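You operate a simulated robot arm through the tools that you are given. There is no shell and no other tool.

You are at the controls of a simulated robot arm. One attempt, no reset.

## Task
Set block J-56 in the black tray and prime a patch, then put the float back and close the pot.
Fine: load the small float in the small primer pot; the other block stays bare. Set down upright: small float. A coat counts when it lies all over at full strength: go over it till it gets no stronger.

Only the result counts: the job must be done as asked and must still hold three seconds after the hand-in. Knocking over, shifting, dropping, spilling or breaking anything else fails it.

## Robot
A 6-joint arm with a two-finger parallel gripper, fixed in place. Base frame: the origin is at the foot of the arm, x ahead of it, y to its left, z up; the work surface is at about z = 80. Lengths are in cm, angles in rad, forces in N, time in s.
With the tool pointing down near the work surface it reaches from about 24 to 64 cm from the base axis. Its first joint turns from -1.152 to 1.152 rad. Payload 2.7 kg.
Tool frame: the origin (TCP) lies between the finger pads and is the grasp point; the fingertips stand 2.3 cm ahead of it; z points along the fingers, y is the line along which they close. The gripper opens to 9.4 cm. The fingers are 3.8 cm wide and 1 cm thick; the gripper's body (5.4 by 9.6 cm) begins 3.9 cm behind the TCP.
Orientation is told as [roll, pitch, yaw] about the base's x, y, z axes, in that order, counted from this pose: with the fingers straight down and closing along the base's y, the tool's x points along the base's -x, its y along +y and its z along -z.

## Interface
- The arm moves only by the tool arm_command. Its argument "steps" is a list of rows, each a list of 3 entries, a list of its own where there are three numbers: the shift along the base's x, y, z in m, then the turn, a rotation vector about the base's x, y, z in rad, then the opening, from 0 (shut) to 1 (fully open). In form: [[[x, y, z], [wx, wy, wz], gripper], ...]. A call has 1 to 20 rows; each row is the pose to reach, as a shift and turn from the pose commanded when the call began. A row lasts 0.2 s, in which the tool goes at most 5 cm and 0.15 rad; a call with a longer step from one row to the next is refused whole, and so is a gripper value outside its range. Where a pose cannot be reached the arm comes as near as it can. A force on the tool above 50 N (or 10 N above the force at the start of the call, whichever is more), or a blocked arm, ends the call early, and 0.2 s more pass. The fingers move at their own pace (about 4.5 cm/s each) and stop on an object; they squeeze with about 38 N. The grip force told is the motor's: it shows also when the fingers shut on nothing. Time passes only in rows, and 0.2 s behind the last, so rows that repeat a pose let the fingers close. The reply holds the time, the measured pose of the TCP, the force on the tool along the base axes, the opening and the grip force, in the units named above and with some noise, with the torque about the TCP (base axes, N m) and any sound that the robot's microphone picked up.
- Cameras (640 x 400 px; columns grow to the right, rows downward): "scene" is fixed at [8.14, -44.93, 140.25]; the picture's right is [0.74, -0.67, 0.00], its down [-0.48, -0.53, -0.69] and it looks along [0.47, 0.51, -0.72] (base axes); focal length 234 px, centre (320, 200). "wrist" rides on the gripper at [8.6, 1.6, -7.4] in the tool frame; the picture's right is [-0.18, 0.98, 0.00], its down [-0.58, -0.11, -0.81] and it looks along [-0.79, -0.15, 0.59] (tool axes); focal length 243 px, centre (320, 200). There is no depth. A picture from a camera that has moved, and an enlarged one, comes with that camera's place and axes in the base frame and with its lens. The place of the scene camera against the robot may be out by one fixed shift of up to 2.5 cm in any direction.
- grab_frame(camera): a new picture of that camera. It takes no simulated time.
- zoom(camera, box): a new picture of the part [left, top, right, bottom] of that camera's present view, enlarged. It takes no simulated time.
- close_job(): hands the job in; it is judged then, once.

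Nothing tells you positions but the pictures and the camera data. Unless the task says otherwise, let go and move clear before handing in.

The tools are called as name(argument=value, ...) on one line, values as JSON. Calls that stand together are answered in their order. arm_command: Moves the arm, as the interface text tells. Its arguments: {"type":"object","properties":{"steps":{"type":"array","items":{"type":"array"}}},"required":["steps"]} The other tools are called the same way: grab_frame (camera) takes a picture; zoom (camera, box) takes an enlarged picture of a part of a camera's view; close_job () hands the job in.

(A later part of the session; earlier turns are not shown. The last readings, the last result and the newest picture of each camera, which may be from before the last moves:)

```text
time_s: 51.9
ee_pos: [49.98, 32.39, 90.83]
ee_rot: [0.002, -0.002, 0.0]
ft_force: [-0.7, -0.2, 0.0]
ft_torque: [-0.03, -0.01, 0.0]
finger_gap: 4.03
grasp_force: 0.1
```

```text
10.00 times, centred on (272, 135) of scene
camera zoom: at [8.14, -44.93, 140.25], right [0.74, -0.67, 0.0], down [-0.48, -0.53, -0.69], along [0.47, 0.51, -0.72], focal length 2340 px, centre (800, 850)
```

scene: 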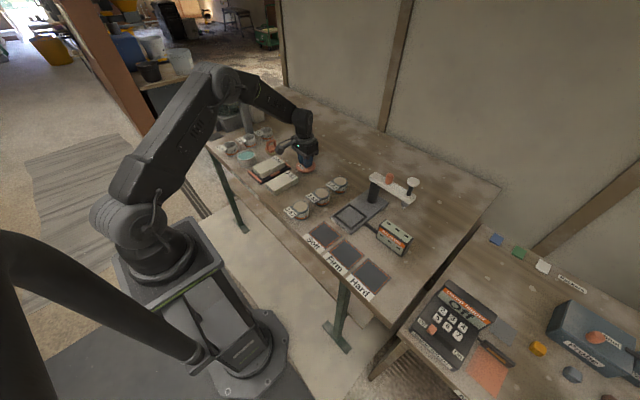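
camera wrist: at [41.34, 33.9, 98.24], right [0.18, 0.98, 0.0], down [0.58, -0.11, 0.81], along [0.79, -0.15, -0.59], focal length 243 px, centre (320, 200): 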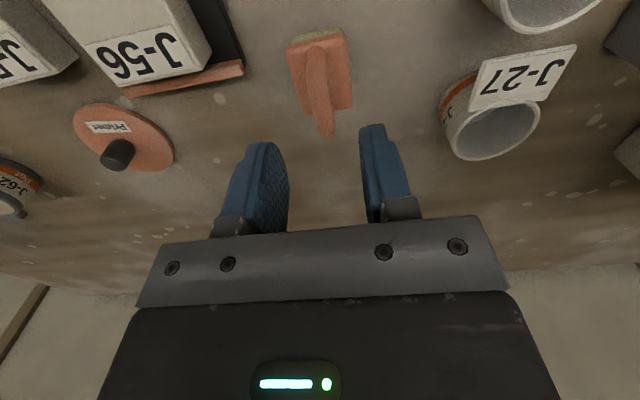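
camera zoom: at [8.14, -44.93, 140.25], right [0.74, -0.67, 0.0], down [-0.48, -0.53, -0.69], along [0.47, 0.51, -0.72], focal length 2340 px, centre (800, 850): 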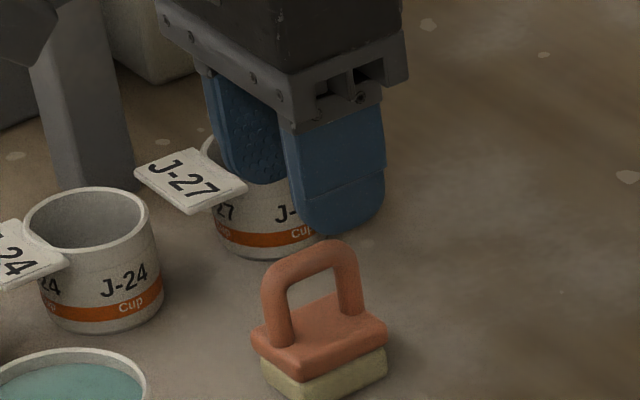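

Alignment looks good. I'll descend around the handle and close.

arm_command(steps=[[[0, 0, -0.02], [0, 0, 0], 0.43], [[0, 0, -0.035], [0, 0, 0], 0.43], [[0, 0, -0.045], [0, 0, 0], 0.43], [[0, 0, -0.052], [0, 0, 0], 0.43], [[0, 0, -0.057], [0, 0, 0], 0.43], [[0, 0, -0.057], [0, 0, 0], 0.43]])

zoom(camera="scene", box=[240, 115, 304, 155])

zoom(camera="wrist", box=[240, 90, 400, 190])

```text
time_s: 53.3
ee_pos: [49.77, 32.48, 85.3]
ee_rot: [0.002, -0.001, 0.0]
ft_force: [0.3, 0.2, -0.4]
ft_torque: [-0.01, -0.01, 0.03]
finger_gap: 4.04
grasp_force: 0.1
```

```text
10.00 times, centred on (272, 135) of scene
camera zoom: at [8.14, -44.93, 140.25], right [0.74, -0.67, 0.0], down [-0.48, -0.53, -0.69], along [0.47, 0.51, -0.72], focal length 2340 px, centre (800, 850)
```

zoom: 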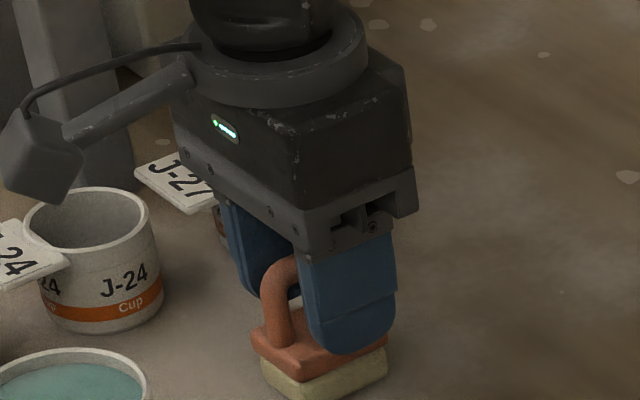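

```text
4.00 times, centred on (320, 140) of wrist
camera zoom: at [41.1, 34.02, 92.66], right [0.18, 0.98, 0.0], down [0.58, -0.11, 0.81], along [0.79, -0.15, -0.59], focal length 970 px, centre (320, 440)
```

zoom: 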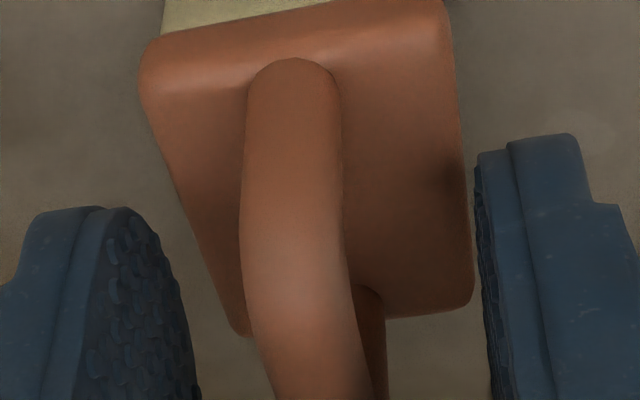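

The fingers straddle the handle without contact. Closing now.

arm_command(steps=[[[-0.002, 0, 0], [0, 0, 0], 0.43], [[-0.002, 0, 0], [0, 0, 0], 0.25], [[-0.002, 0, 0], [0, 0, 0], 0.1], [[-0.002, 0, 0], [0, 0, 0], 0.0], [[-0.002, 0, 0], [0, 0, 0], 0.0], [[-0.002, 0, 0], [0, 0, 0], 0.0]])

zoom(camera="wrist", box=[240, 90, 400, 190])

zoom(camera="scene", box=[240, 115, 304, 155])

```text
time_s: 54.7
ee_pos: [49.46, 32.48, 85.41]
ee_rot: [0.003, -0.002, 0.001]
ft_force: [0.5, 1.6, 1.0]
ft_torque: [0.01, 0.01, 0.02]
finger_gap: 1.04
grasp_force: 37.5
```

```text
4.00 times, centred on (320, 140) of wrist
camera zoom: at [40.85, 33.97, 92.7], right [0.18, 0.98, 0.0], down [0.58, -0.11, 0.81], along [0.79, -0.15, -0.59], focal length 970 px, centre (320, 440)
```

zoom: 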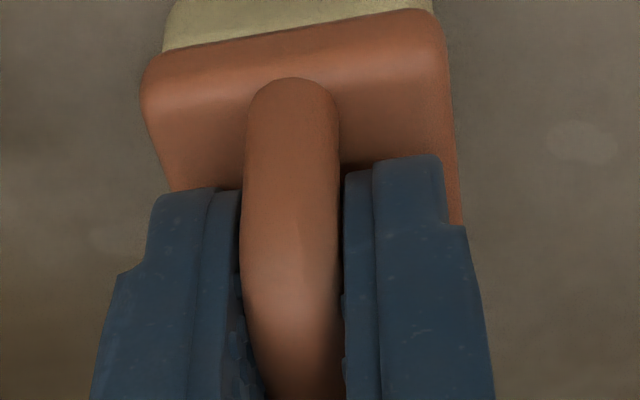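

```text
10.00 times, centred on (272, 135) of scene
camera zoom: at [8.14, -44.93, 140.25], right [0.74, -0.67, 0.0], down [-0.48, -0.53, -0.69], along [0.47, 0.51, -0.72], focal length 2340 px, centre (800, 850)
```

zoom: 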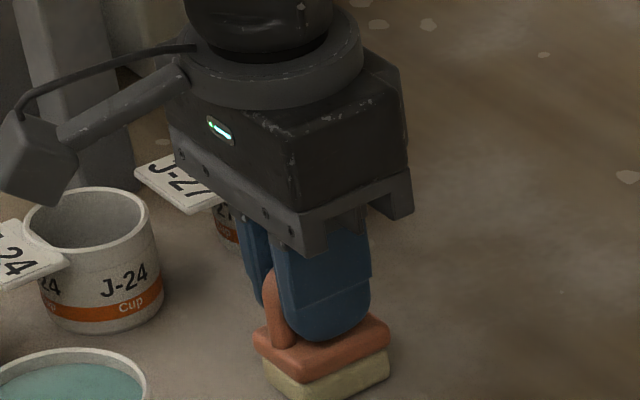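

Handle gripped (1.04 cm). I'll lift the float and move to a spot where I can see the pot precisely.

arm_command(steps=[[[0, 0, 0.02], [0, 0, 0], 0.0], [[0, 0, 0.06], [0, 0, 0], 0.0], [[-0.01, -0.005, 0.1], [0, 0, 0], 0.0], [[-0.05, -0.01, 0.12], [0, 0, 0], 0.0], [[-0.09, -0.02, 0.13], [0, 0, 0], 0.0], [[-0.13, -0.03, 0.14], [0, 0, 0], 0.0], [[-0.17, -0.04, 0.145], [0, 0, 0], 0.0], [[-0.205, -0.055, 0.15], [0, 0, 0], 0.0], [[-0.205, -0.055, 0.15], [0, 0, 0], 0.0], [[-0.205, -0.055, 0.15], [0, 0, 0], 0.0]])

grab_frame(camera="wrist")

grab_frame(camera="scene")

```text
time_s: 56.9
ee_pos: [28.7, 26.63, 100.2]
ee_rot: [0.002, -0.002, 0.0]
ft_force: [0.3, -0.7, -0.7]
ft_torque: [-0.02, -0.02, 0.02]
finger_gap: 1.08
grasp_force: 38.2
```

```text
taken
camera wrist: at [20.05, 28.3, 107.53], right [0.18, 0.98, 0.0], down [0.58, -0.11, 0.81], along [0.79, -0.15, -0.59], focal length 243 px, centre (320, 200)
```

wrist: 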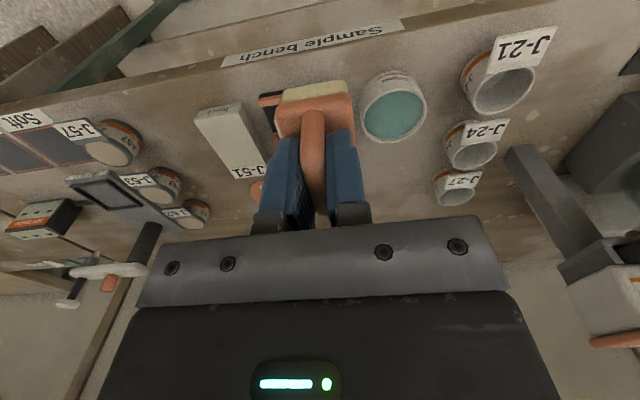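

```text
taken
```

scene: 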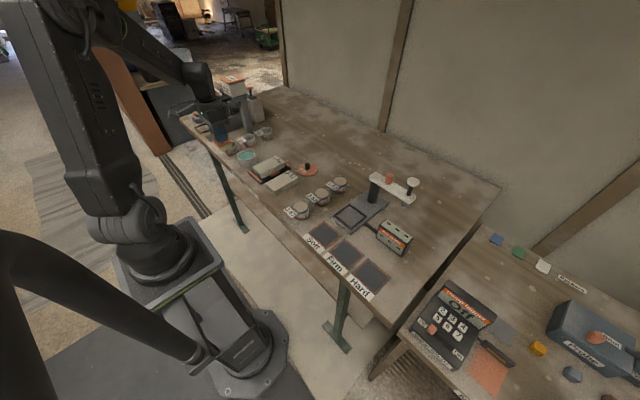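

zoom(camera="wrist", box=[330, 55, 458, 135])

zoom(camera="wrist", box=[250, 70, 378, 150])

zoom(camera="scene", box=[205, 130, 269, 170])

```text
5.00 times, centred on (394, 95) of wrist
camera zoom: at [20.05, 28.3, 107.53], right [0.18, 0.98, 0.0], down [0.58, -0.11, 0.81], along [0.79, -0.15, -0.59], focal length 1213 px, centre (-50, 725)
```

zoom: 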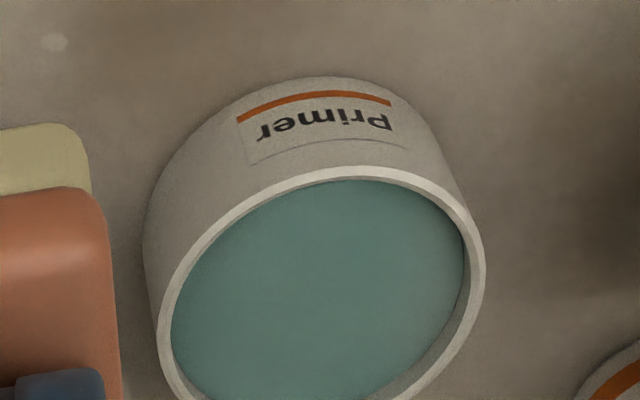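

```text
5.00 times, centred on (314, 110) of wrist
camera zoom: at [20.05, 28.3, 107.53], right [0.18, 0.98, 0.0], down [0.58, -0.11, 0.81], along [0.79, -0.15, -0.59], focal length 1213 px, centre (350, 650)
```

zoom: 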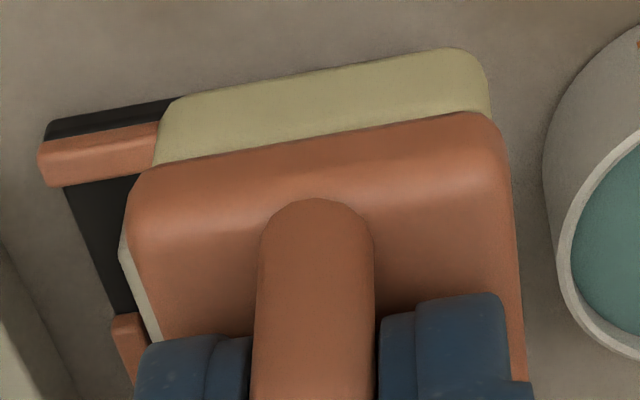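

```text
10.00 times, centred on (237, 150) of scene
camera zoom: at [8.14, -44.93, 140.25], right [0.74, -0.67, 0.0], down [-0.48, -0.53, -0.69], along [0.47, 0.51, -0.72], focal length 2340 px, centre (1150, 700)
```

zoom: 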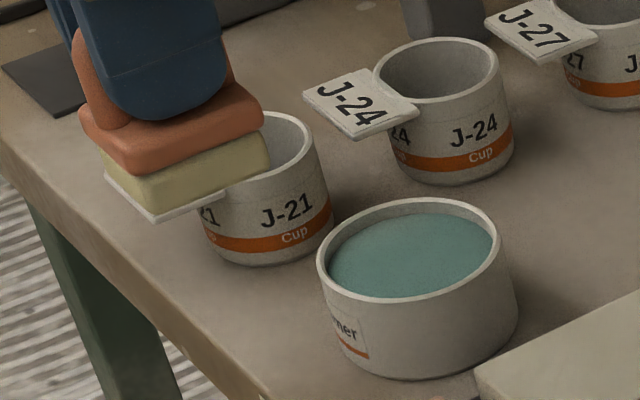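

The felt is about 4.5 × 3.4 cm and the pot's mouth about 6.5 cm wide. I'll hover the float over the pot's centre and check alignment from both cameras.

arm_command(steps=[[[0.03, 0.02, 0], [0, 0, 0], 0.0], [[0.06, 0.045, -0.01], [0, 0, 0], 0.0], [[0.0915, 0.0683, -0.03], [0, 0, 0], 0.0], [[0.0915, 0.0683, -0.06], [0, 0, 0], 0.0], [[0.0915, 0.0683, -0.083], [0, 0, 0], 0.0], [[0.0915, 0.0683, -0.083], [0, 0, 0], 0.0], [[0.0915, 0.0683, -0.083], [0, 0, 0], 0.0]])

grab_frame(camera="wrist")

zoom(camera="wrist", box=[224, 30, 416, 150])

zoom(camera="scene", box=[220, 135, 276, 170])

```text
time_s: 58.5
ee_pos: [38.06, 33.61, 91.82]
ee_rot: [0.002, 0.0, -0.001]
ft_force: [0.8, 0.1, 0.0]
ft_torque: [-0.01, -0.01, -0.01]
finger_gap: 1.04
grasp_force: 37.9
```

```text
taken
camera wrist: at [29.39, 35.15, 99.09], right [0.18, 0.98, 0.0], down [0.58, -0.11, 0.81], along [0.79, -0.15, -0.59], focal length 243 px, centre (320, 200)
```

wrist: 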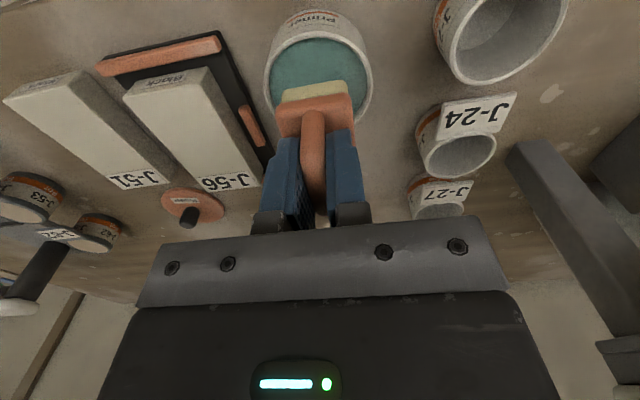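

```text
3.33 times, centred on (320, 90) of wrist
camera zoom: at [29.39, 35.15, 99.09], right [0.18, 0.98, 0.0], down [0.58, -0.11, 0.81], along [0.79, -0.15, -0.59], focal length 809 px, centre (320, 567)
```

zoom: 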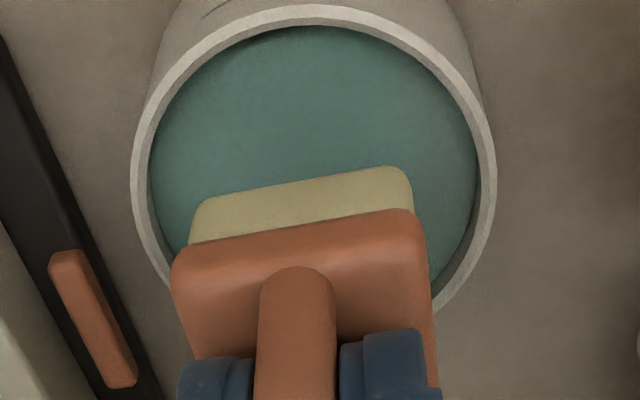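

```text
11.43 times, centred on (248, 152) of scene
camera zoom: at [8.14, -44.93, 140.25], right [0.74, -0.67, 0.0], down [-0.48, -0.53, -0.69], along [0.47, 0.51, -0.72], focal length 2675 px, centre (1143, 743)
```

zoom: 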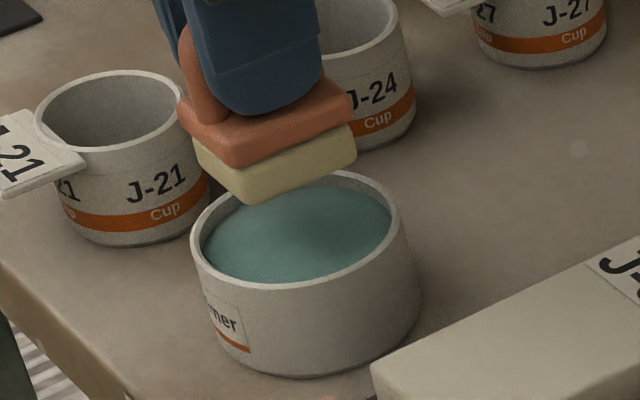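

Roughly centred, but the mouth only leaves about 0.3 cm. I'll lower to just above the rim to compare directly.

arm_command(steps=[[[0, 0, -0.006], [0, 0, 0], 0.0], [[0, 0, -0.012], [0, 0, 0], 0.0], [[0, 0, -0.015], [0, 0, 0], 0.0], [[0, 0, -0.015], [0, 0, 0], 0.0]])

zoom(camera="wrist", box=[224, 10, 416, 130])

zoom(camera="scene", box=[228, 145, 268, 170])

```text
time_s: 59.5
ee_pos: [38.14, 33.62, 90.35]
ee_rot: [0.002, -0.002, 0.0]
ft_force: [0.1, 0.7, -1.4]
ft_torque: [-0.01, -0.01, -0.01]
finger_gap: 1.03
grasp_force: 38.2
```

```text
3.33 times, centred on (320, 70) of wrist
camera zoom: at [29.51, 35.25, 97.71], right [0.18, 0.98, 0.0], down [0.58, -0.11, 0.81], along [0.79, -0.15, -0.59], focal length 809 px, centre (320, 633)
```

zoom: 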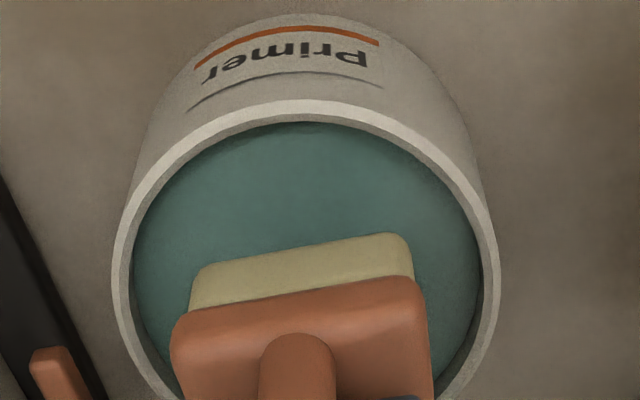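

```text
16.00 times, centred on (248, 158) of scene
camera zoom: at [8.14, -44.93, 140.25], right [0.74, -0.67, 0.0], down [-0.48, -0.53, -0.69], along [0.47, 0.51, -0.72], focal length 3744 px, centre (1472, 880)
```

zoom: 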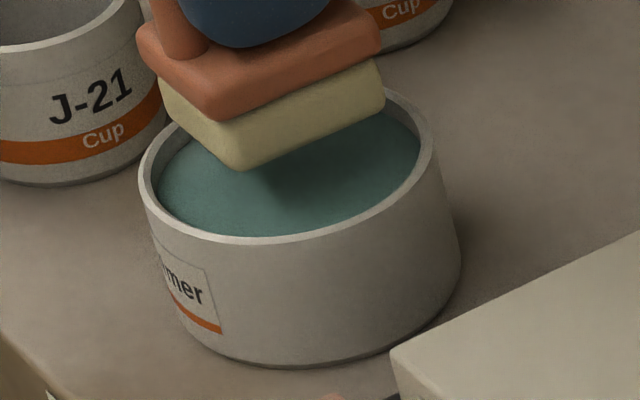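

Combining the views, I'll nudge the float by (-0.25, -0.1) cm and lower to rim height, then look again.

arm_command(steps=[[[-0.0025, -0.001, 0], [0, 0, 0], 0.0], [[-0.0025, -0.001, -0.003], [0, 0, 0], 0.0], [[-0.0025, -0.001, -0.005], [0, 0, 0], 0.0], [[-0.0025, -0.001, -0.005], [0, 0, 0], 0.0]])

zoom(camera="wrist", box=[224, 10, 416, 130])

zoom(camera="scene", box=[228, 145, 268, 170])

```text
time_s: 60.5
ee_pos: [37.95, 33.62, 89.75]
ee_rot: [0.003, -0.001, 0.001]
ft_force: [0.3, -0.4, -0.1]
ft_torque: [-0.02, 0.01, -0.01]
finger_gap: 1.04
grasp_force: 38.3
```

```text
3.33 times, centred on (320, 70) of wrist
camera zoom: at [29.33, 35.13, 97.22], right [0.18, 0.98, 0.0], down [0.58, -0.11, 0.81], along [0.79, -0.15, -0.59], focal length 809 px, centre (320, 633)
```

zoom: 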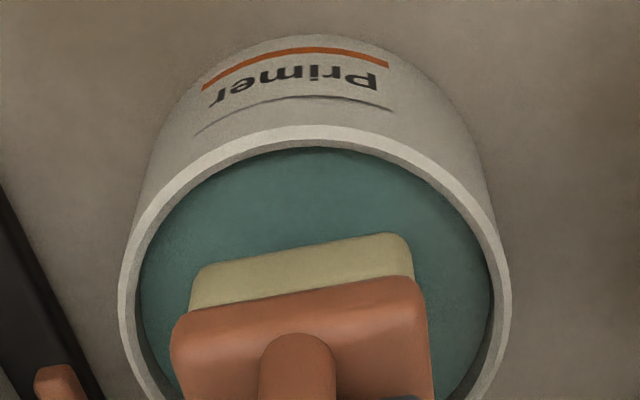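

```text
16.00 times, centred on (248, 158) of scene
camera zoom: at [8.14, -44.93, 140.25], right [0.74, -0.67, 0.0], down [-0.48, -0.53, -0.69], along [0.47, 0.51, -0.72], focal length 3744 px, centre (1472, 880)
```

zoom: 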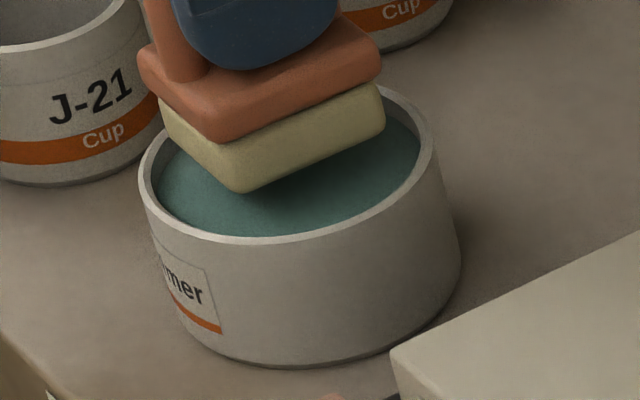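

The felt sits inside the rim in both views. I'll nudge y by -0.1 and dip in small steps, watching the force.

arm_command(steps=[[[0, -0.001, -0.001], [0, 0, 0], 0.0], [[0, -0.001, -0.002], [0, 0, 0], 0.0], [[0, -0.001, -0.003], [0, 0, 0], 0.0], [[0, -0.001, -0.004], [0, 0, 0], 0.0], [[0, -0.001, -0.004], [0, 0, 0], 0.0]])

zoom(camera="wrist", box=[224, 10, 416, 130])

zoom(camera="scene", box=[228, 145, 268, 170])

```text
time_s: 61.7
ee_pos: [37.91, 33.42, 89.56]
ee_rot: [0.002, -0.002, 0.0]
ft_force: [0.1, -0.9, -0.4]
ft_torque: [0.01, 0.03, 0.02]
finger_gap: 1.03
grasp_force: 38.2
```

```text
3.33 times, centred on (320, 70) of wrist
camera zoom: at [29.21, 34.98, 96.82], right [0.18, 0.98, 0.0], down [0.58, -0.11, 0.81], along [0.79, -0.15, -0.59], focal length 809 px, centre (320, 633)
```

zoom: 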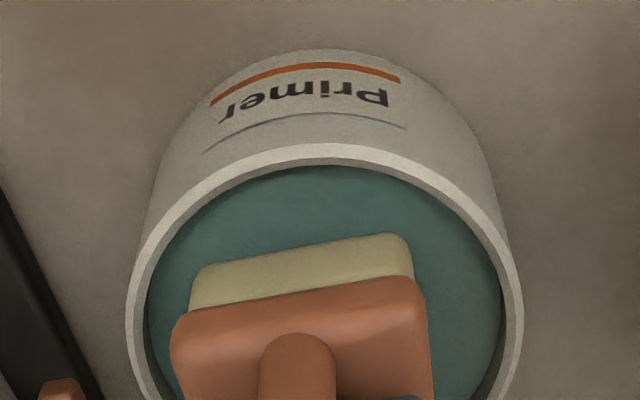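

```text
16.00 times, centred on (248, 158) of scene
camera zoom: at [8.14, -44.93, 140.25], right [0.74, -0.67, 0.0], down [-0.48, -0.53, -0.69], along [0.47, 0.51, -0.72], focal length 3744 px, centre (1472, 880)
```

zoom: 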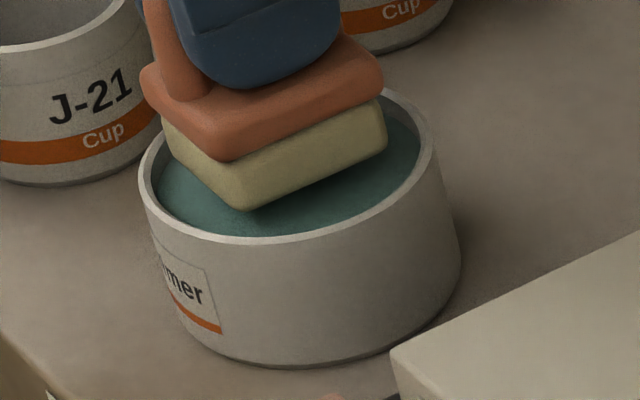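

Still free and inside the rim. Continuing down.

arm_command(steps=[[[0, 0.0005, -0.001], [0, 0, 0], 0.0], [[0, 0.0005, -0.002], [0, 0, 0], 0.0], [[0, 0.0005, -0.003], [0, 0, 0], 0.0], [[0, 0.0005, -0.004], [0, 0, 0], 0.0], [[0, 0.0005, -0.004], [0, 0, 0], 0.0]])

zoom(camera="wrist", box=[224, 10, 416, 130])

zoom(camera="scene", box=[228, 145, 268, 170])

```text
time_s: 62.9
ee_pos: [37.81, 33.66, 89.24]
ee_rot: [0.002, -0.002, 0.001]
ft_force: [-0.5, -0.4, -0.2]
ft_torque: [-0.01, 0.03, 0.04]
finger_gap: 1.03
grasp_force: 37.8
```

```text
3.33 times, centred on (320, 70) of wrist
camera zoom: at [29.18, 35.09, 96.6], right [0.18, 0.98, 0.0], down [0.58, -0.11, 0.81], along [0.79, -0.15, -0.59], focal length 809 px, centre (320, 633)
```

zoom: 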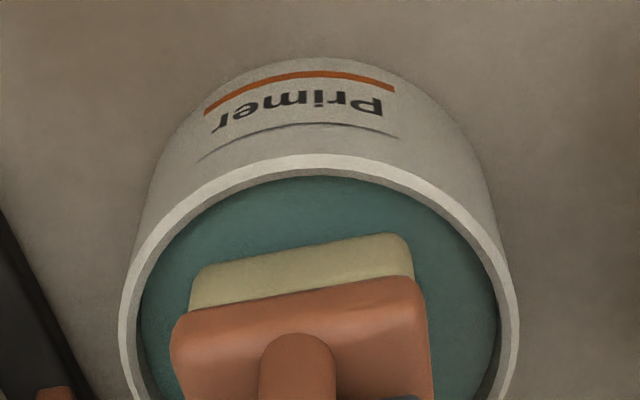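

```text
16.00 times, centred on (248, 158) of scene
camera zoom: at [8.14, -44.93, 140.25], right [0.74, -0.67, 0.0], down [-0.48, -0.53, -0.69], along [0.47, 0.51, -0.72], focal length 3744 px, centre (1472, 880)
```

zoom: 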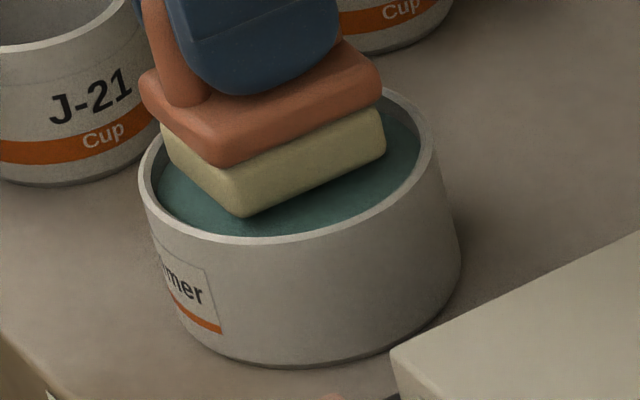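

arm_command(steps=[[[0.001, 0, -0.001], [0, 0, 0], 0.0], [[0.001, 0, -0.002], [0, 0, 0], 0.0], [[0.001, 0, -0.003], [0, 0, 0], 0.0], [[0.001, 0, -0.004], [0, 0, 0], 0.0], [[0.001, 0, -0.004], [0, 0, 0], 0.0]])

zoom(camera="wrist", box=[224, 10, 416, 130])

zoom(camera="scene", box=[228, 145, 268, 170])

```text
time_s: 64.1
ee_pos: [37.94, 33.67, 88.95]
ee_rot: [0.001, -0.002, -0.001]
ft_force: [0.4, 0.2, -0.1]
ft_torque: [0.0, 0.03, 0.03]
finger_gap: 1.04
grasp_force: 37.8
```

```text
3.33 times, centred on (320, 70) of wrist
camera zoom: at [29.3, 35.11, 96.16], right [0.18, 0.98, 0.0], down [0.58, -0.11, 0.81], along [0.79, -0.15, -0.59], focal length 809 px, centre (320, 633)
```

zoom: 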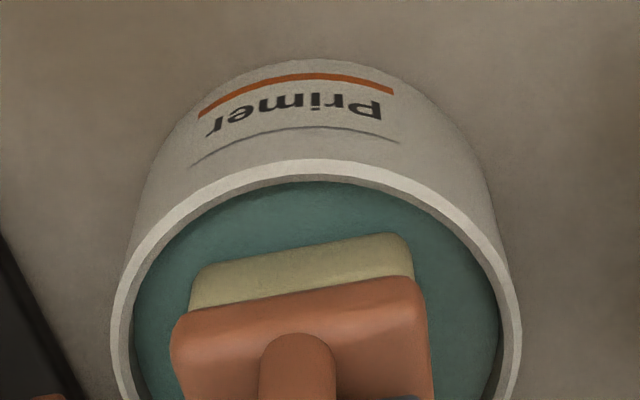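

```text
16.00 times, centred on (248, 158) of scene
camera zoom: at [8.14, -44.93, 140.25], right [0.74, -0.67, 0.0], down [-0.48, -0.53, -0.69], along [0.47, 0.51, -0.72], focal length 3744 px, centre (1472, 880)
```

zoom: 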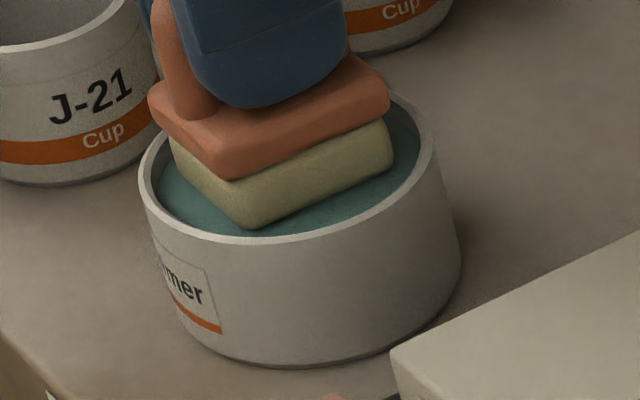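

The felt is below the rim and just about at the liquid. A bit further.

arm_command(steps=[[[0, 0, -0.001], [0, 0, 0], 0.0], [[0, 0, -0.002], [0, 0, 0], 0.0], [[0, 0, -0.003], [0, 0, 0], 0.0], [[0, 0, -0.003], [0, 0, 0], 0.0]])

zoom(camera="wrist", box=[224, 10, 416, 130])

zoom(camera="scene", box=[228, 145, 268, 170])

```text
time_s: 65.1
ee_pos: [38.0, 33.68, 88.67]
ee_rot: [0.005, -0.005, -0.001]
ft_force: [-7.6, -4.4, 30.0]
ft_torque: [-0.2, 0.49, -0.05]
finger_gap: 1.05
grasp_force: 37.7
```

```text
3.33 times, centred on (320, 70) of wrist
camera zoom: at [29.34, 35.12, 96.03], right [0.18, 0.98, 0.01], down [0.58, -0.11, 0.81], along [0.8, -0.15, -0.59], focal length 809 px, centre (320, 633)
```

zoom: 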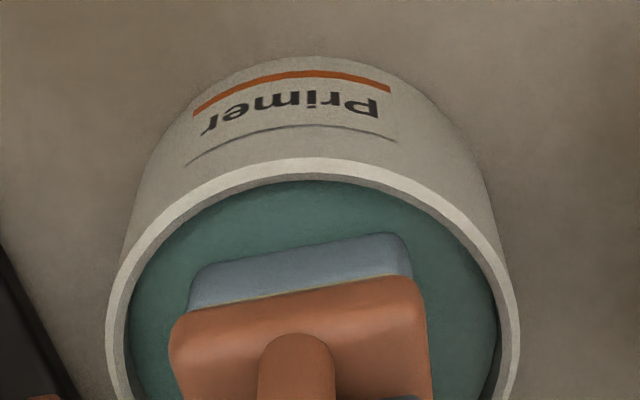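

```text
16.00 times, centred on (248, 158) of scene
camera zoom: at [8.09, -44.98, 140.24], right [0.74, -0.67, 0.0], down [-0.48, -0.53, -0.69], along [0.47, 0.51, -0.72], focal length 3744 px, centre (1472, 880)
```

zoom: 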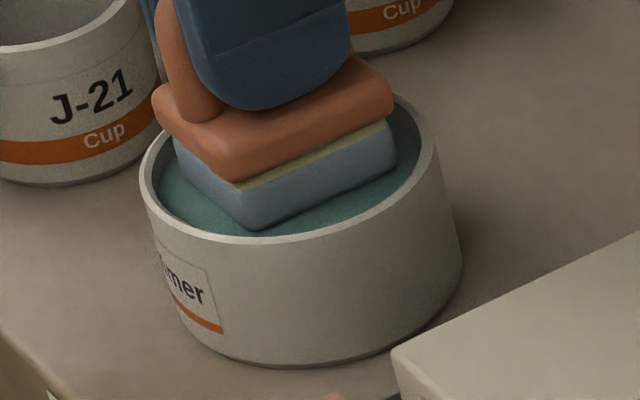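

The felt has turned blue-grey: it is loaded. I'll lift it out and carry it over the block's near end.

arm_command(steps=[[[0, 0, 0.003], [0, 0, 0], 0.0], [[0, 0, 0.01], [0, 0, 0], 0.0], [[0, 0, 0.025], [0, 0, 0], 0.0], [[0, 0, 0.05], [0, 0, 0], 0.0], [[0, 0, 0.065], [0, 0, 0], 0.0], [[0.002, -0.03, 0.065], [0, 0, 0], 0.0], [[0.004, -0.07, 0.065], [0, 0, 0], 0.0], [[0.005, -0.11, 0.065], [0, 0, 0], 0.0], [[0.006, -0.121, 0.045], [0, 0, 0], 0.0], [[0.006, -0.121, 0.02], [0, 0, 0], 0.0], [[0.006, -0.121, 0.01], [0, 0, 0], 0.0], [[0.006, -0.121, 0.01], [0, 0, 0], 0.0]])

grab_frame(camera="wrist")

zoom(camera="scene", box=[220, 130, 300, 180])

```text
time_s: 67.7
ee_pos: [38.5, 21.44, 89.31]
ee_rot: [0.002, -0.001, 0.001]
ft_force: [0.6, -0.5, -0.5]
ft_torque: [-0.02, 0.0, 0.01]
finger_gap: 1.03
grasp_force: 38.8
```

```text
taken
camera wrist: at [29.79, 22.97, 96.69], right [0.18, 0.98, 0.0], down [0.58, -0.11, 0.81], along [0.79, -0.15, -0.59], focal length 243 px, centre (320, 200)
```

wrist: 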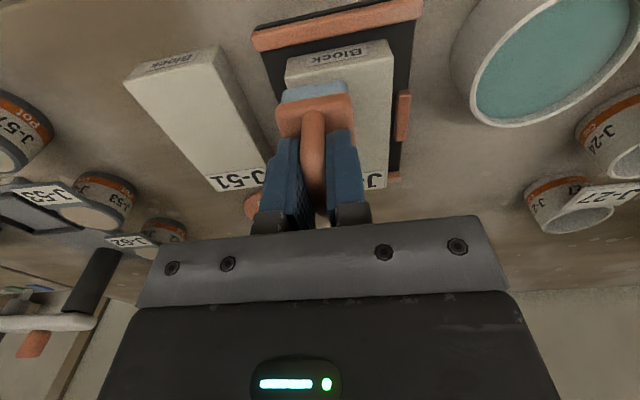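

```text
8.00 times, centred on (260, 155) of scene
camera zoom: at [8.14, -44.93, 140.25], right [0.74, -0.67, 0.0], down [-0.48, -0.53, -0.69], along [0.47, 0.51, -0.72], focal length 1872 px, centre (800, 560)
```

zoom: 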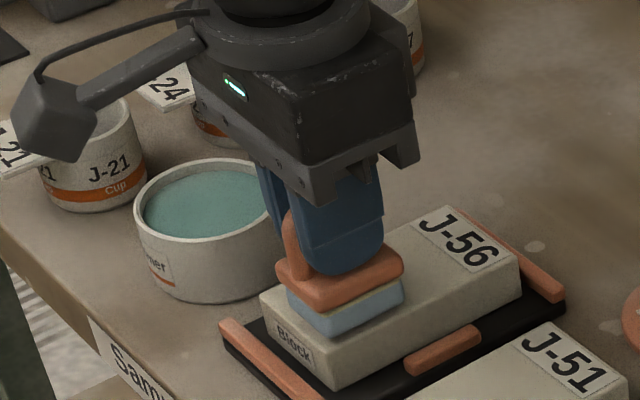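

Loaded float is over the block's near-left part, about 0.5 cm up. Lowering until light contact.

arm_command(steps=[[[0, 0, -0.002], [0, 0, 0], 0.0], [[0, 0, -0.003], [0, 0, 0], 0.0], [[0, 0, -0.004], [0, 0, 0], 0.0], [[0, 0, -0.005], [0, 0, 0], 0.0], [[0, 0, -0.005], [0, 0, 0], 0.0]])

```text
time_s: 68.9
ee_pos: [38.51, 21.55, 88.94]
ee_rot: [0.002, -0.002, -0.001]
ft_force: [0.3, -0.8, 0.3]
ft_torque: [0.01, 0.0, 0.0]
finger_gap: 1.0
grasp_force: 37.7
```

arm_command(steps=[[[0, 0, -0.001], [0, 0, 0], 0.0], [[0, 0, -0.0015], [0, 0, 0], 0.0], [[0, 0, -0.002], [0, 0, 0], 0.0], [[0, 0, -0.002], [0, 0, 0], 0.0]])

```text
time_s: 69.9
ee_pos: [38.52, 21.43, 88.73]
ee_rot: [0.004, -0.004, 0.0]
ft_force: [-0.7, 1.8, 4.5]
ft_torque: [0.04, 0.0, 0.01]
finger_gap: 1.03
grasp_force: 38.0
```

Light contact at 4.5 N. I'll sweep the first stroke along the block.

arm_command(steps=[[[-0.004, 0, -0.0003], [0, 0, 0], 0.0], [[0.004, 0, -0.0003], [0, 0, 0], 0.0], [[0.012, 0, -0.0003], [0, 0, 0], 0.0], [[0.02, 0, -0.0003], [0, 0, 0], 0.0], [[0.028, 0, -0.0003], [0, 0, 0], 0.0], [[0.036, 0, -0.0003], [0, 0, 0], 0.0], [[0.044, 0, -0.0003], [0, 0, 0], 0.0], [[0.052, 0, -0.0003], [0, 0, 0], 0.0], [[0.06, 0, -0.0003], [0, 0, 0], 0.0], [[0.06, 0, -0.0003], [0, 0, 0], 0.0]])

grab_frame(camera="wrist")

zoom(camera="scene", box=[230, 140, 302, 185])

```text
time_s: 72.1
ee_pos: [44.73, 21.49, 88.69]
ee_rot: [0.002, -0.004, 0.001]
ft_force: [-8.5, 0.1, 19.5]
ft_torque: [-0.01, 0.29, 0.0]
finger_gap: 1.03
grasp_force: 38.0
```

```text
taken
camera wrist: at [36.04, 23.01, 96.12], right [0.18, 0.98, 0.0], down [0.58, -0.11, 0.81], along [0.79, -0.15, -0.59], focal length 243 px, centre (320, 200)
```

wrist: 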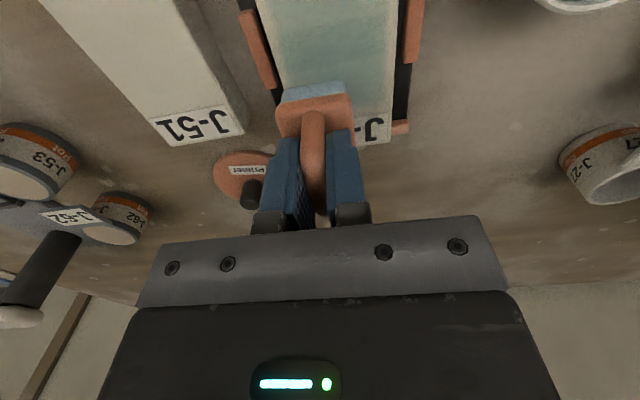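

```text
8.89 times, centred on (266, 162) of scene
camera zoom: at [8.1, -44.94, 140.25], right [0.74, -0.67, 0.0], down [-0.48, -0.53, -0.69], along [0.47, 0.51, -0.72], focal length 2080 px, centre (800, 533)
```

zoom: 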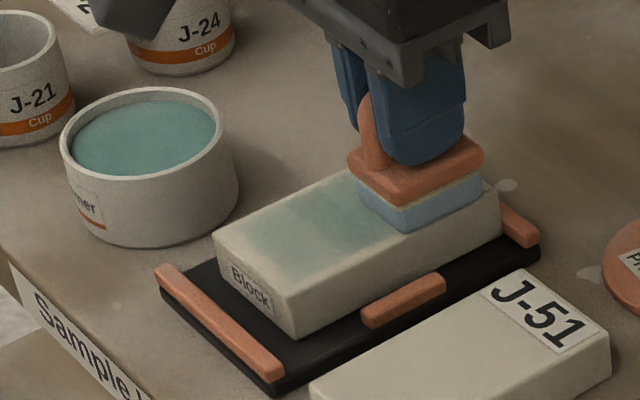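

A teal coat is appearing. I'll zoom to see the extent of the coat.

zoom(camera="wrist", box=[240, 0, 432, 120])

zoom(camera="scene", box=[246, 150, 294, 180])

```text
3.33 times, centred on (336, 60) of wrist
camera zoom: at [36.04, 23.01, 96.12], right [0.18, 0.98, 0.0], down [0.58, -0.11, 0.81], along [0.79, -0.15, -0.59], focal length 809 px, centre (267, 667)
```

zoom: 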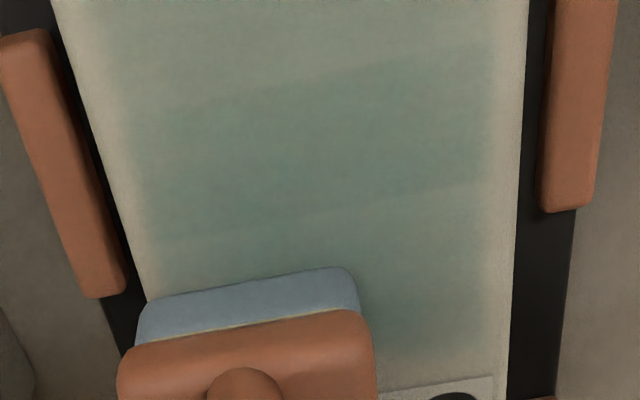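

```text
13.33 times, centred on (270, 165) of scene
camera zoom: at [8.1, -44.94, 140.25], right [0.74, -0.67, 0.0], down [-0.48, -0.53, -0.69], along [0.47, 0.51, -0.72], focal length 3120 px, centre (987, 667)
```

zoom: 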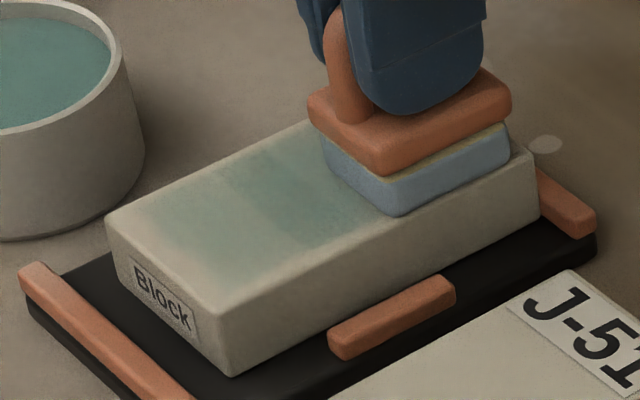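

The patch fills in bands along the block. I'll go over it again, back and forth along its centre, at light pressure.

arm_command(steps=[[[0, 0.003, 0.0003], [0, 0, 0], 0.0], [[0, 0.009, 0.0003], [0, 0, 0], 0.0], [[-0.008, 0.013, 0.0003], [0, 0, 0], 0.0], [[-0.016, 0.013, 0.0003], [0, 0, 0], 0.0], [[-0.024, 0.013, 0.0003], [0, 0, 0], 0.0], [[-0.032, 0.013, 0.0003], [0, 0, 0], 0.0], [[-0.04, 0.013, 0.0003], [0, 0, 0], 0.0], [[-0.048, 0.013, 0.0003], [0, 0, 0], 0.0], [[-0.056, 0.013, 0.0003], [0, 0, 0], 0.0], [[-0.064, 0.013, 0.0003], [0, 0, 0], 0.0], [[-0.068, 0.013, 0.0003], [0, 0, 0], 0.0], [[-0.068, 0.013, 0.0003], [0, 0, 0], 0.0]])

zoom(camera="scene", box=[246, 150, 294, 180])

grab_frame(camera="wrist")

```text
time_s: 74.7
ee_pos: [37.85, 22.87, 88.76]
ee_rot: [0.0, -0.002, 0.0]
ft_force: [4.6, 1.1, 15.0]
ft_torque: [-0.03, -0.45, 0.03]
finger_gap: 1.03
grasp_force: 38.1
```

```text
13.33 times, centred on (270, 165) of scene
camera zoom: at [8.14, -44.94, 140.25], right [0.74, -0.67, 0.0], down [-0.48, -0.53, -0.69], along [0.47, 0.51, -0.72], focal length 3120 px, centre (987, 667)
```

zoom: 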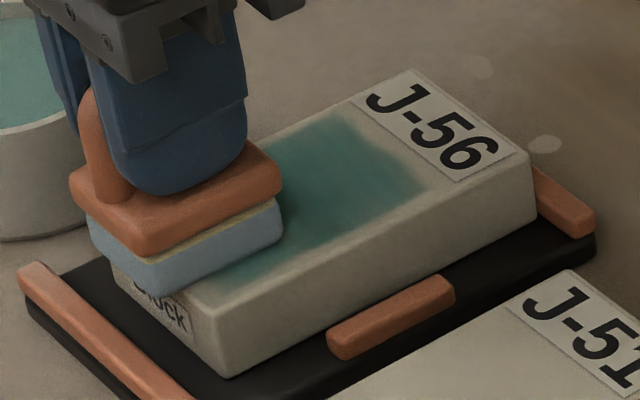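

```text
taken
camera wrist: at [29.13, 24.38, 96.12], right [0.18, 0.98, 0.0], down [0.58, -0.11, 0.81], along [0.79, -0.15, -0.59], focal length 243 px, centre (320, 200)
```

wrist: 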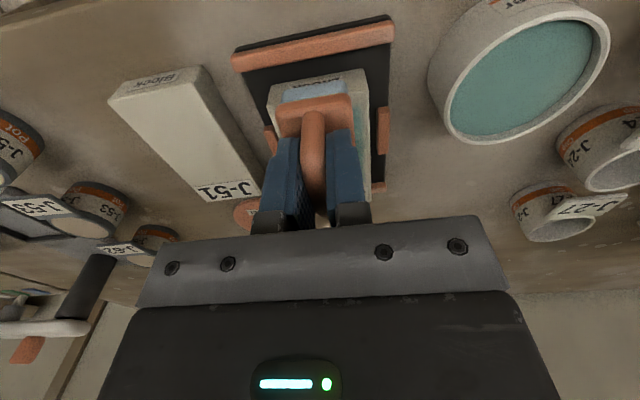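

The coat is getting stronger. I'll sweep forward and back again.

arm_command(steps=[[[0.008, 0, 0.0], [0, 0, 0], 0.0], [[0.016, 0, 0.0], [0, 0, 0], 0.0], [[0.024, 0, 0.0], [0, 0, 0], 0.0], [[0.032, 0, 0.0], [0, 0, 0], 0.0], [[0.04, 0, 0.0], [0, 0, 0], 0.0], [[0.048, 0, 0.0], [0, 0, 0], 0.0], [[0.056, 0, 0.0], [0, 0, 0], 0.0], [[0.064, 0, 0.0], [0, 0, 0], 0.0], [[0.068, 0, 0.0], [0, 0, 0], 0.0], [[0.068, 0, 0.0], [0, 0, 0], 0.0]])

zoom(camera="wrist", box=[240, 0, 432, 120])

zoom(camera="scene", box=[246, 150, 294, 180])

```text
time_s: 76.9
ee_pos: [44.6, 22.68, 88.75]
ee_rot: [0.001, -0.001, 0.0]
ft_force: [-6.1, 2.3, 15.5]
ft_torque: [0.0, 0.23, 0.0]
finger_gap: 1.04
grasp_force: 38.1
```

```text
3.33 times, centred on (336, 60) of wrist
camera zoom: at [35.96, 24.28, 96.11], right [0.18, 0.98, 0.0], down [0.58, -0.11, 0.81], along [0.79, -0.15, -0.59], focal length 809 px, centre (267, 667)
```

zoom: 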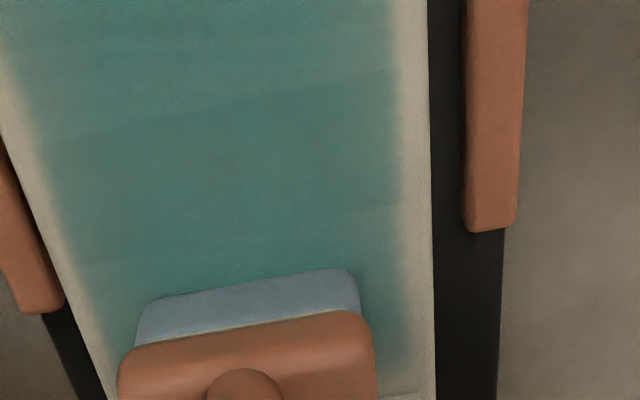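

```text
13.33 times, centred on (270, 165) of scene
camera zoom: at [8.11, -44.94, 140.25], right [0.74, -0.67, 0.0], down [-0.48, -0.53, -0.69], along [0.47, 0.51, -0.72], focal length 3120 px, centre (987, 667)
```

zoom: 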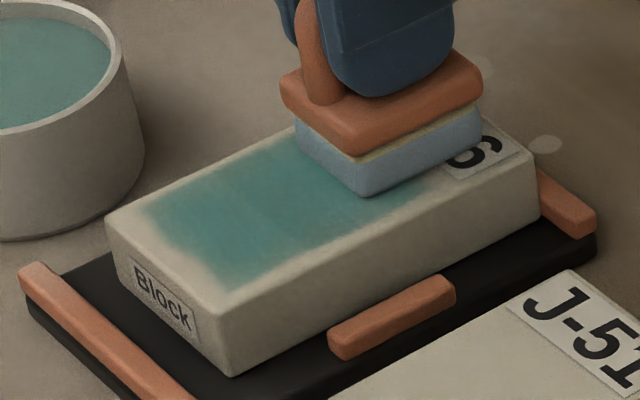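

Stronger, with the near end still a bit lighter. Another double pass with more time at the ends.

arm_command(steps=[[[-0.008, 0, 0.0], [0, 0, 0], 0.0], [[-0.016, 0, 0.0], [0, 0, 0], 0.0], [[-0.024, 0, 0.0], [0, 0, 0], 0.0], [[-0.032, 0, 0.0], [0, 0, 0], 0.0], [[-0.04, 0, 0.0], [0, 0, 0], 0.0], [[-0.048, 0, 0.0], [0, 0, 0], 0.0], [[-0.056, 0, 0.0], [0, 0, 0], 0.0], [[-0.064, 0, 0.0], [0, 0, 0], 0.0], [[-0.072, 0, 0.0], [0, 0, 0], 0.0], [[-0.064, 0, 0.0], [0, 0, 0], 0.0], [[-0.056, 0, 0.0], [0, 0, 0], 0.0], [[-0.048, 0, 0.0], [0, 0, 0], 0.0], [[-0.04, 0, 0.0], [0, 0, 0], 0.0], [[-0.032, 0, 0.0], [0, 0, 0], 0.0], [[-0.024, 0, 0.0], [0, 0, 0], 0.0], [[-0.016, 0, 0.0], [0, 0, 0], 0.0], [[-0.008, 0, 0.0], [0, 0, 0], 0.0], [[0, 0, 0.0], [0, 0, 0], 0.0], [[0, 0, 0.0], [0, 0, 0], 0.0]])

zoom(camera="wrist", box=[240, 0, 432, 120])

zoom(camera="scene", box=[246, 150, 294, 180])

```text
time_s: 80.9
ee_pos: [44.5, 22.74, 88.86]
ee_rot: [0.001, -0.001, -0.001]
ft_force: [-0.9, 0.0, 2.9]
ft_torque: [-0.01, 0.0, 0.04]
finger_gap: 1.03
grasp_force: 38.1
```

```text
3.33 times, centred on (336, 60) of wrist
camera zoom: at [35.89, 24.28, 96.12], right [0.18, 0.98, 0.0], down [0.58, -0.11, 0.81], along [0.79, -0.15, -0.59], focal length 809 px, centre (267, 667)
```

zoom: 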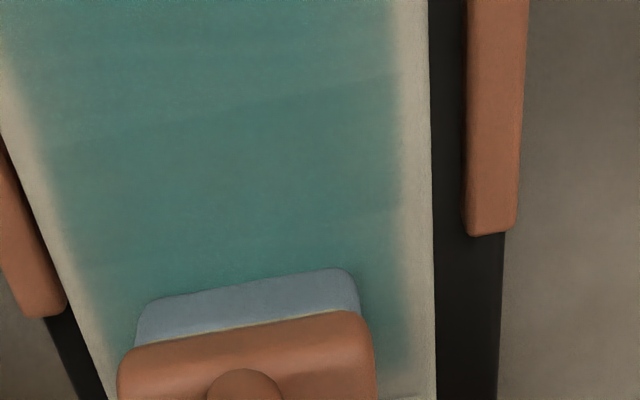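

```text
13.33 times, centred on (270, 165) of scene
camera zoom: at [8.13, -44.93, 140.25], right [0.74, -0.67, 0.0], down [-0.48, -0.53, -0.69], along [0.47, 0.51, -0.72], focal length 3120 px, centre (987, 667)
```

zoom: 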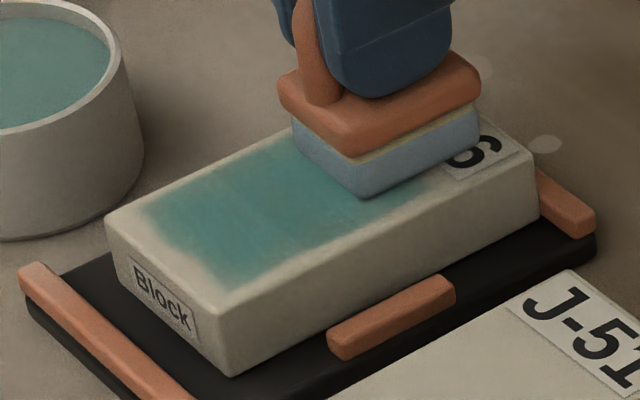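

Little change this time. I'll press slightly more for another pass along the near half and compare.

arm_command(steps=[[[-0.008, 0, -0.0005], [0, 0, 0], 0.0], [[-0.016, 0, -0.0005], [0, 0, 0], 0.0], [[-0.024, 0, -0.0005], [0, 0, 0], 0.0], [[-0.032, 0, -0.0005], [0, 0, 0], 0.0], [[-0.04, 0, -0.0005], [0, 0, 0], 0.0], [[-0.048, 0, -0.0005], [0, 0, 0], 0.0], [[-0.056, 0, -0.0005], [0, 0, 0], 0.0], [[-0.064, 0, -0.0005], [0, 0, 0], 0.0], [[-0.07, 0, -0.0005], [0, 0, 0], 0.0], [[-0.07, 0, -0.0005], [0, 0, 0], 0.0], [[-0.064, 0, -0.0005], [0, 0, 0], 0.0], [[-0.056, 0, -0.0005], [0, 0, 0], 0.0], [[-0.048, 0, -0.0005], [0, 0, 0], 0.0], [[-0.04, 0, -0.0005], [0, 0, 0], 0.0], [[-0.032, 0, -0.0005], [0, 0, 0], 0.0], [[-0.024, 0, -0.0005], [0, 0, 0], 0.0], [[-0.016, 0, -0.0005], [0, 0, 0], 0.0], [[-0.008, 0, -0.0005], [0, 0, 0], 0.0], [[0, 0, -0.0005], [0, 0, 0], 0.0], [[0, 0, 0], [0, 0, 0], 0.0]])

zoom(camera="wrist", box=[240, 0, 432, 120])

zoom(camera="scene", box=[246, 150, 294, 180])

```text
time_s: 85.1
ee_pos: [44.49, 22.84, 88.73]
ee_rot: [-0.001, -0.003, -0.002]
ft_force: [1.0, -0.1, -0.1]
ft_torque: [-0.02, 0.01, 0.01]
finger_gap: 1.05
grasp_force: 37.9
```

```text
3.33 times, centred on (336, 60) of wrist
camera zoom: at [35.96, 24.32, 96.15], right [0.19, 0.98, 0.0], down [0.58, -0.11, 0.81], along [0.79, -0.15, -0.59], focal length 809 px, centre (267, 667)
```

zoom: 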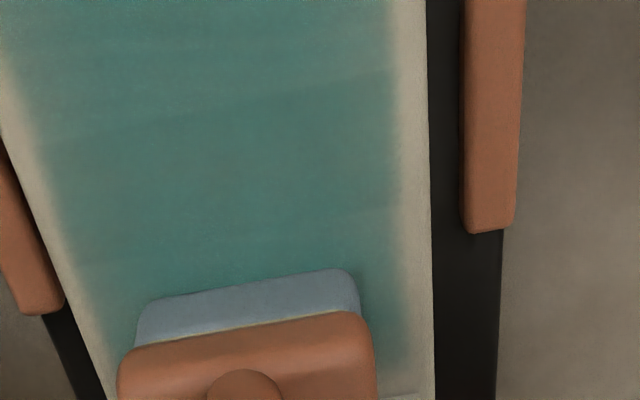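

```text
13.33 times, centred on (270, 165) of scene
camera zoom: at [8.14, -44.93, 140.25], right [0.74, -0.67, 0.0], down [-0.48, -0.53, -0.69], along [0.47, 0.51, -0.72], focal length 3120 px, centre (987, 667)
```

zoom: 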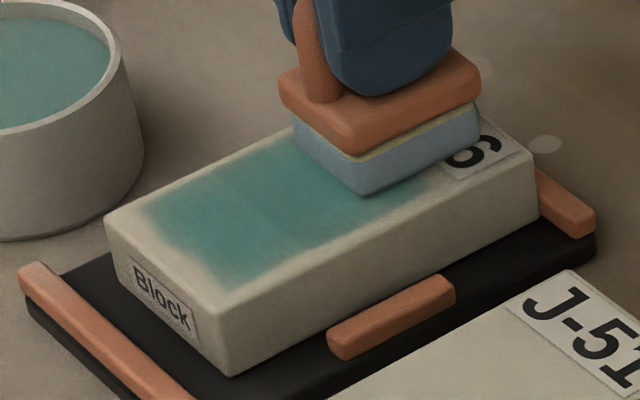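

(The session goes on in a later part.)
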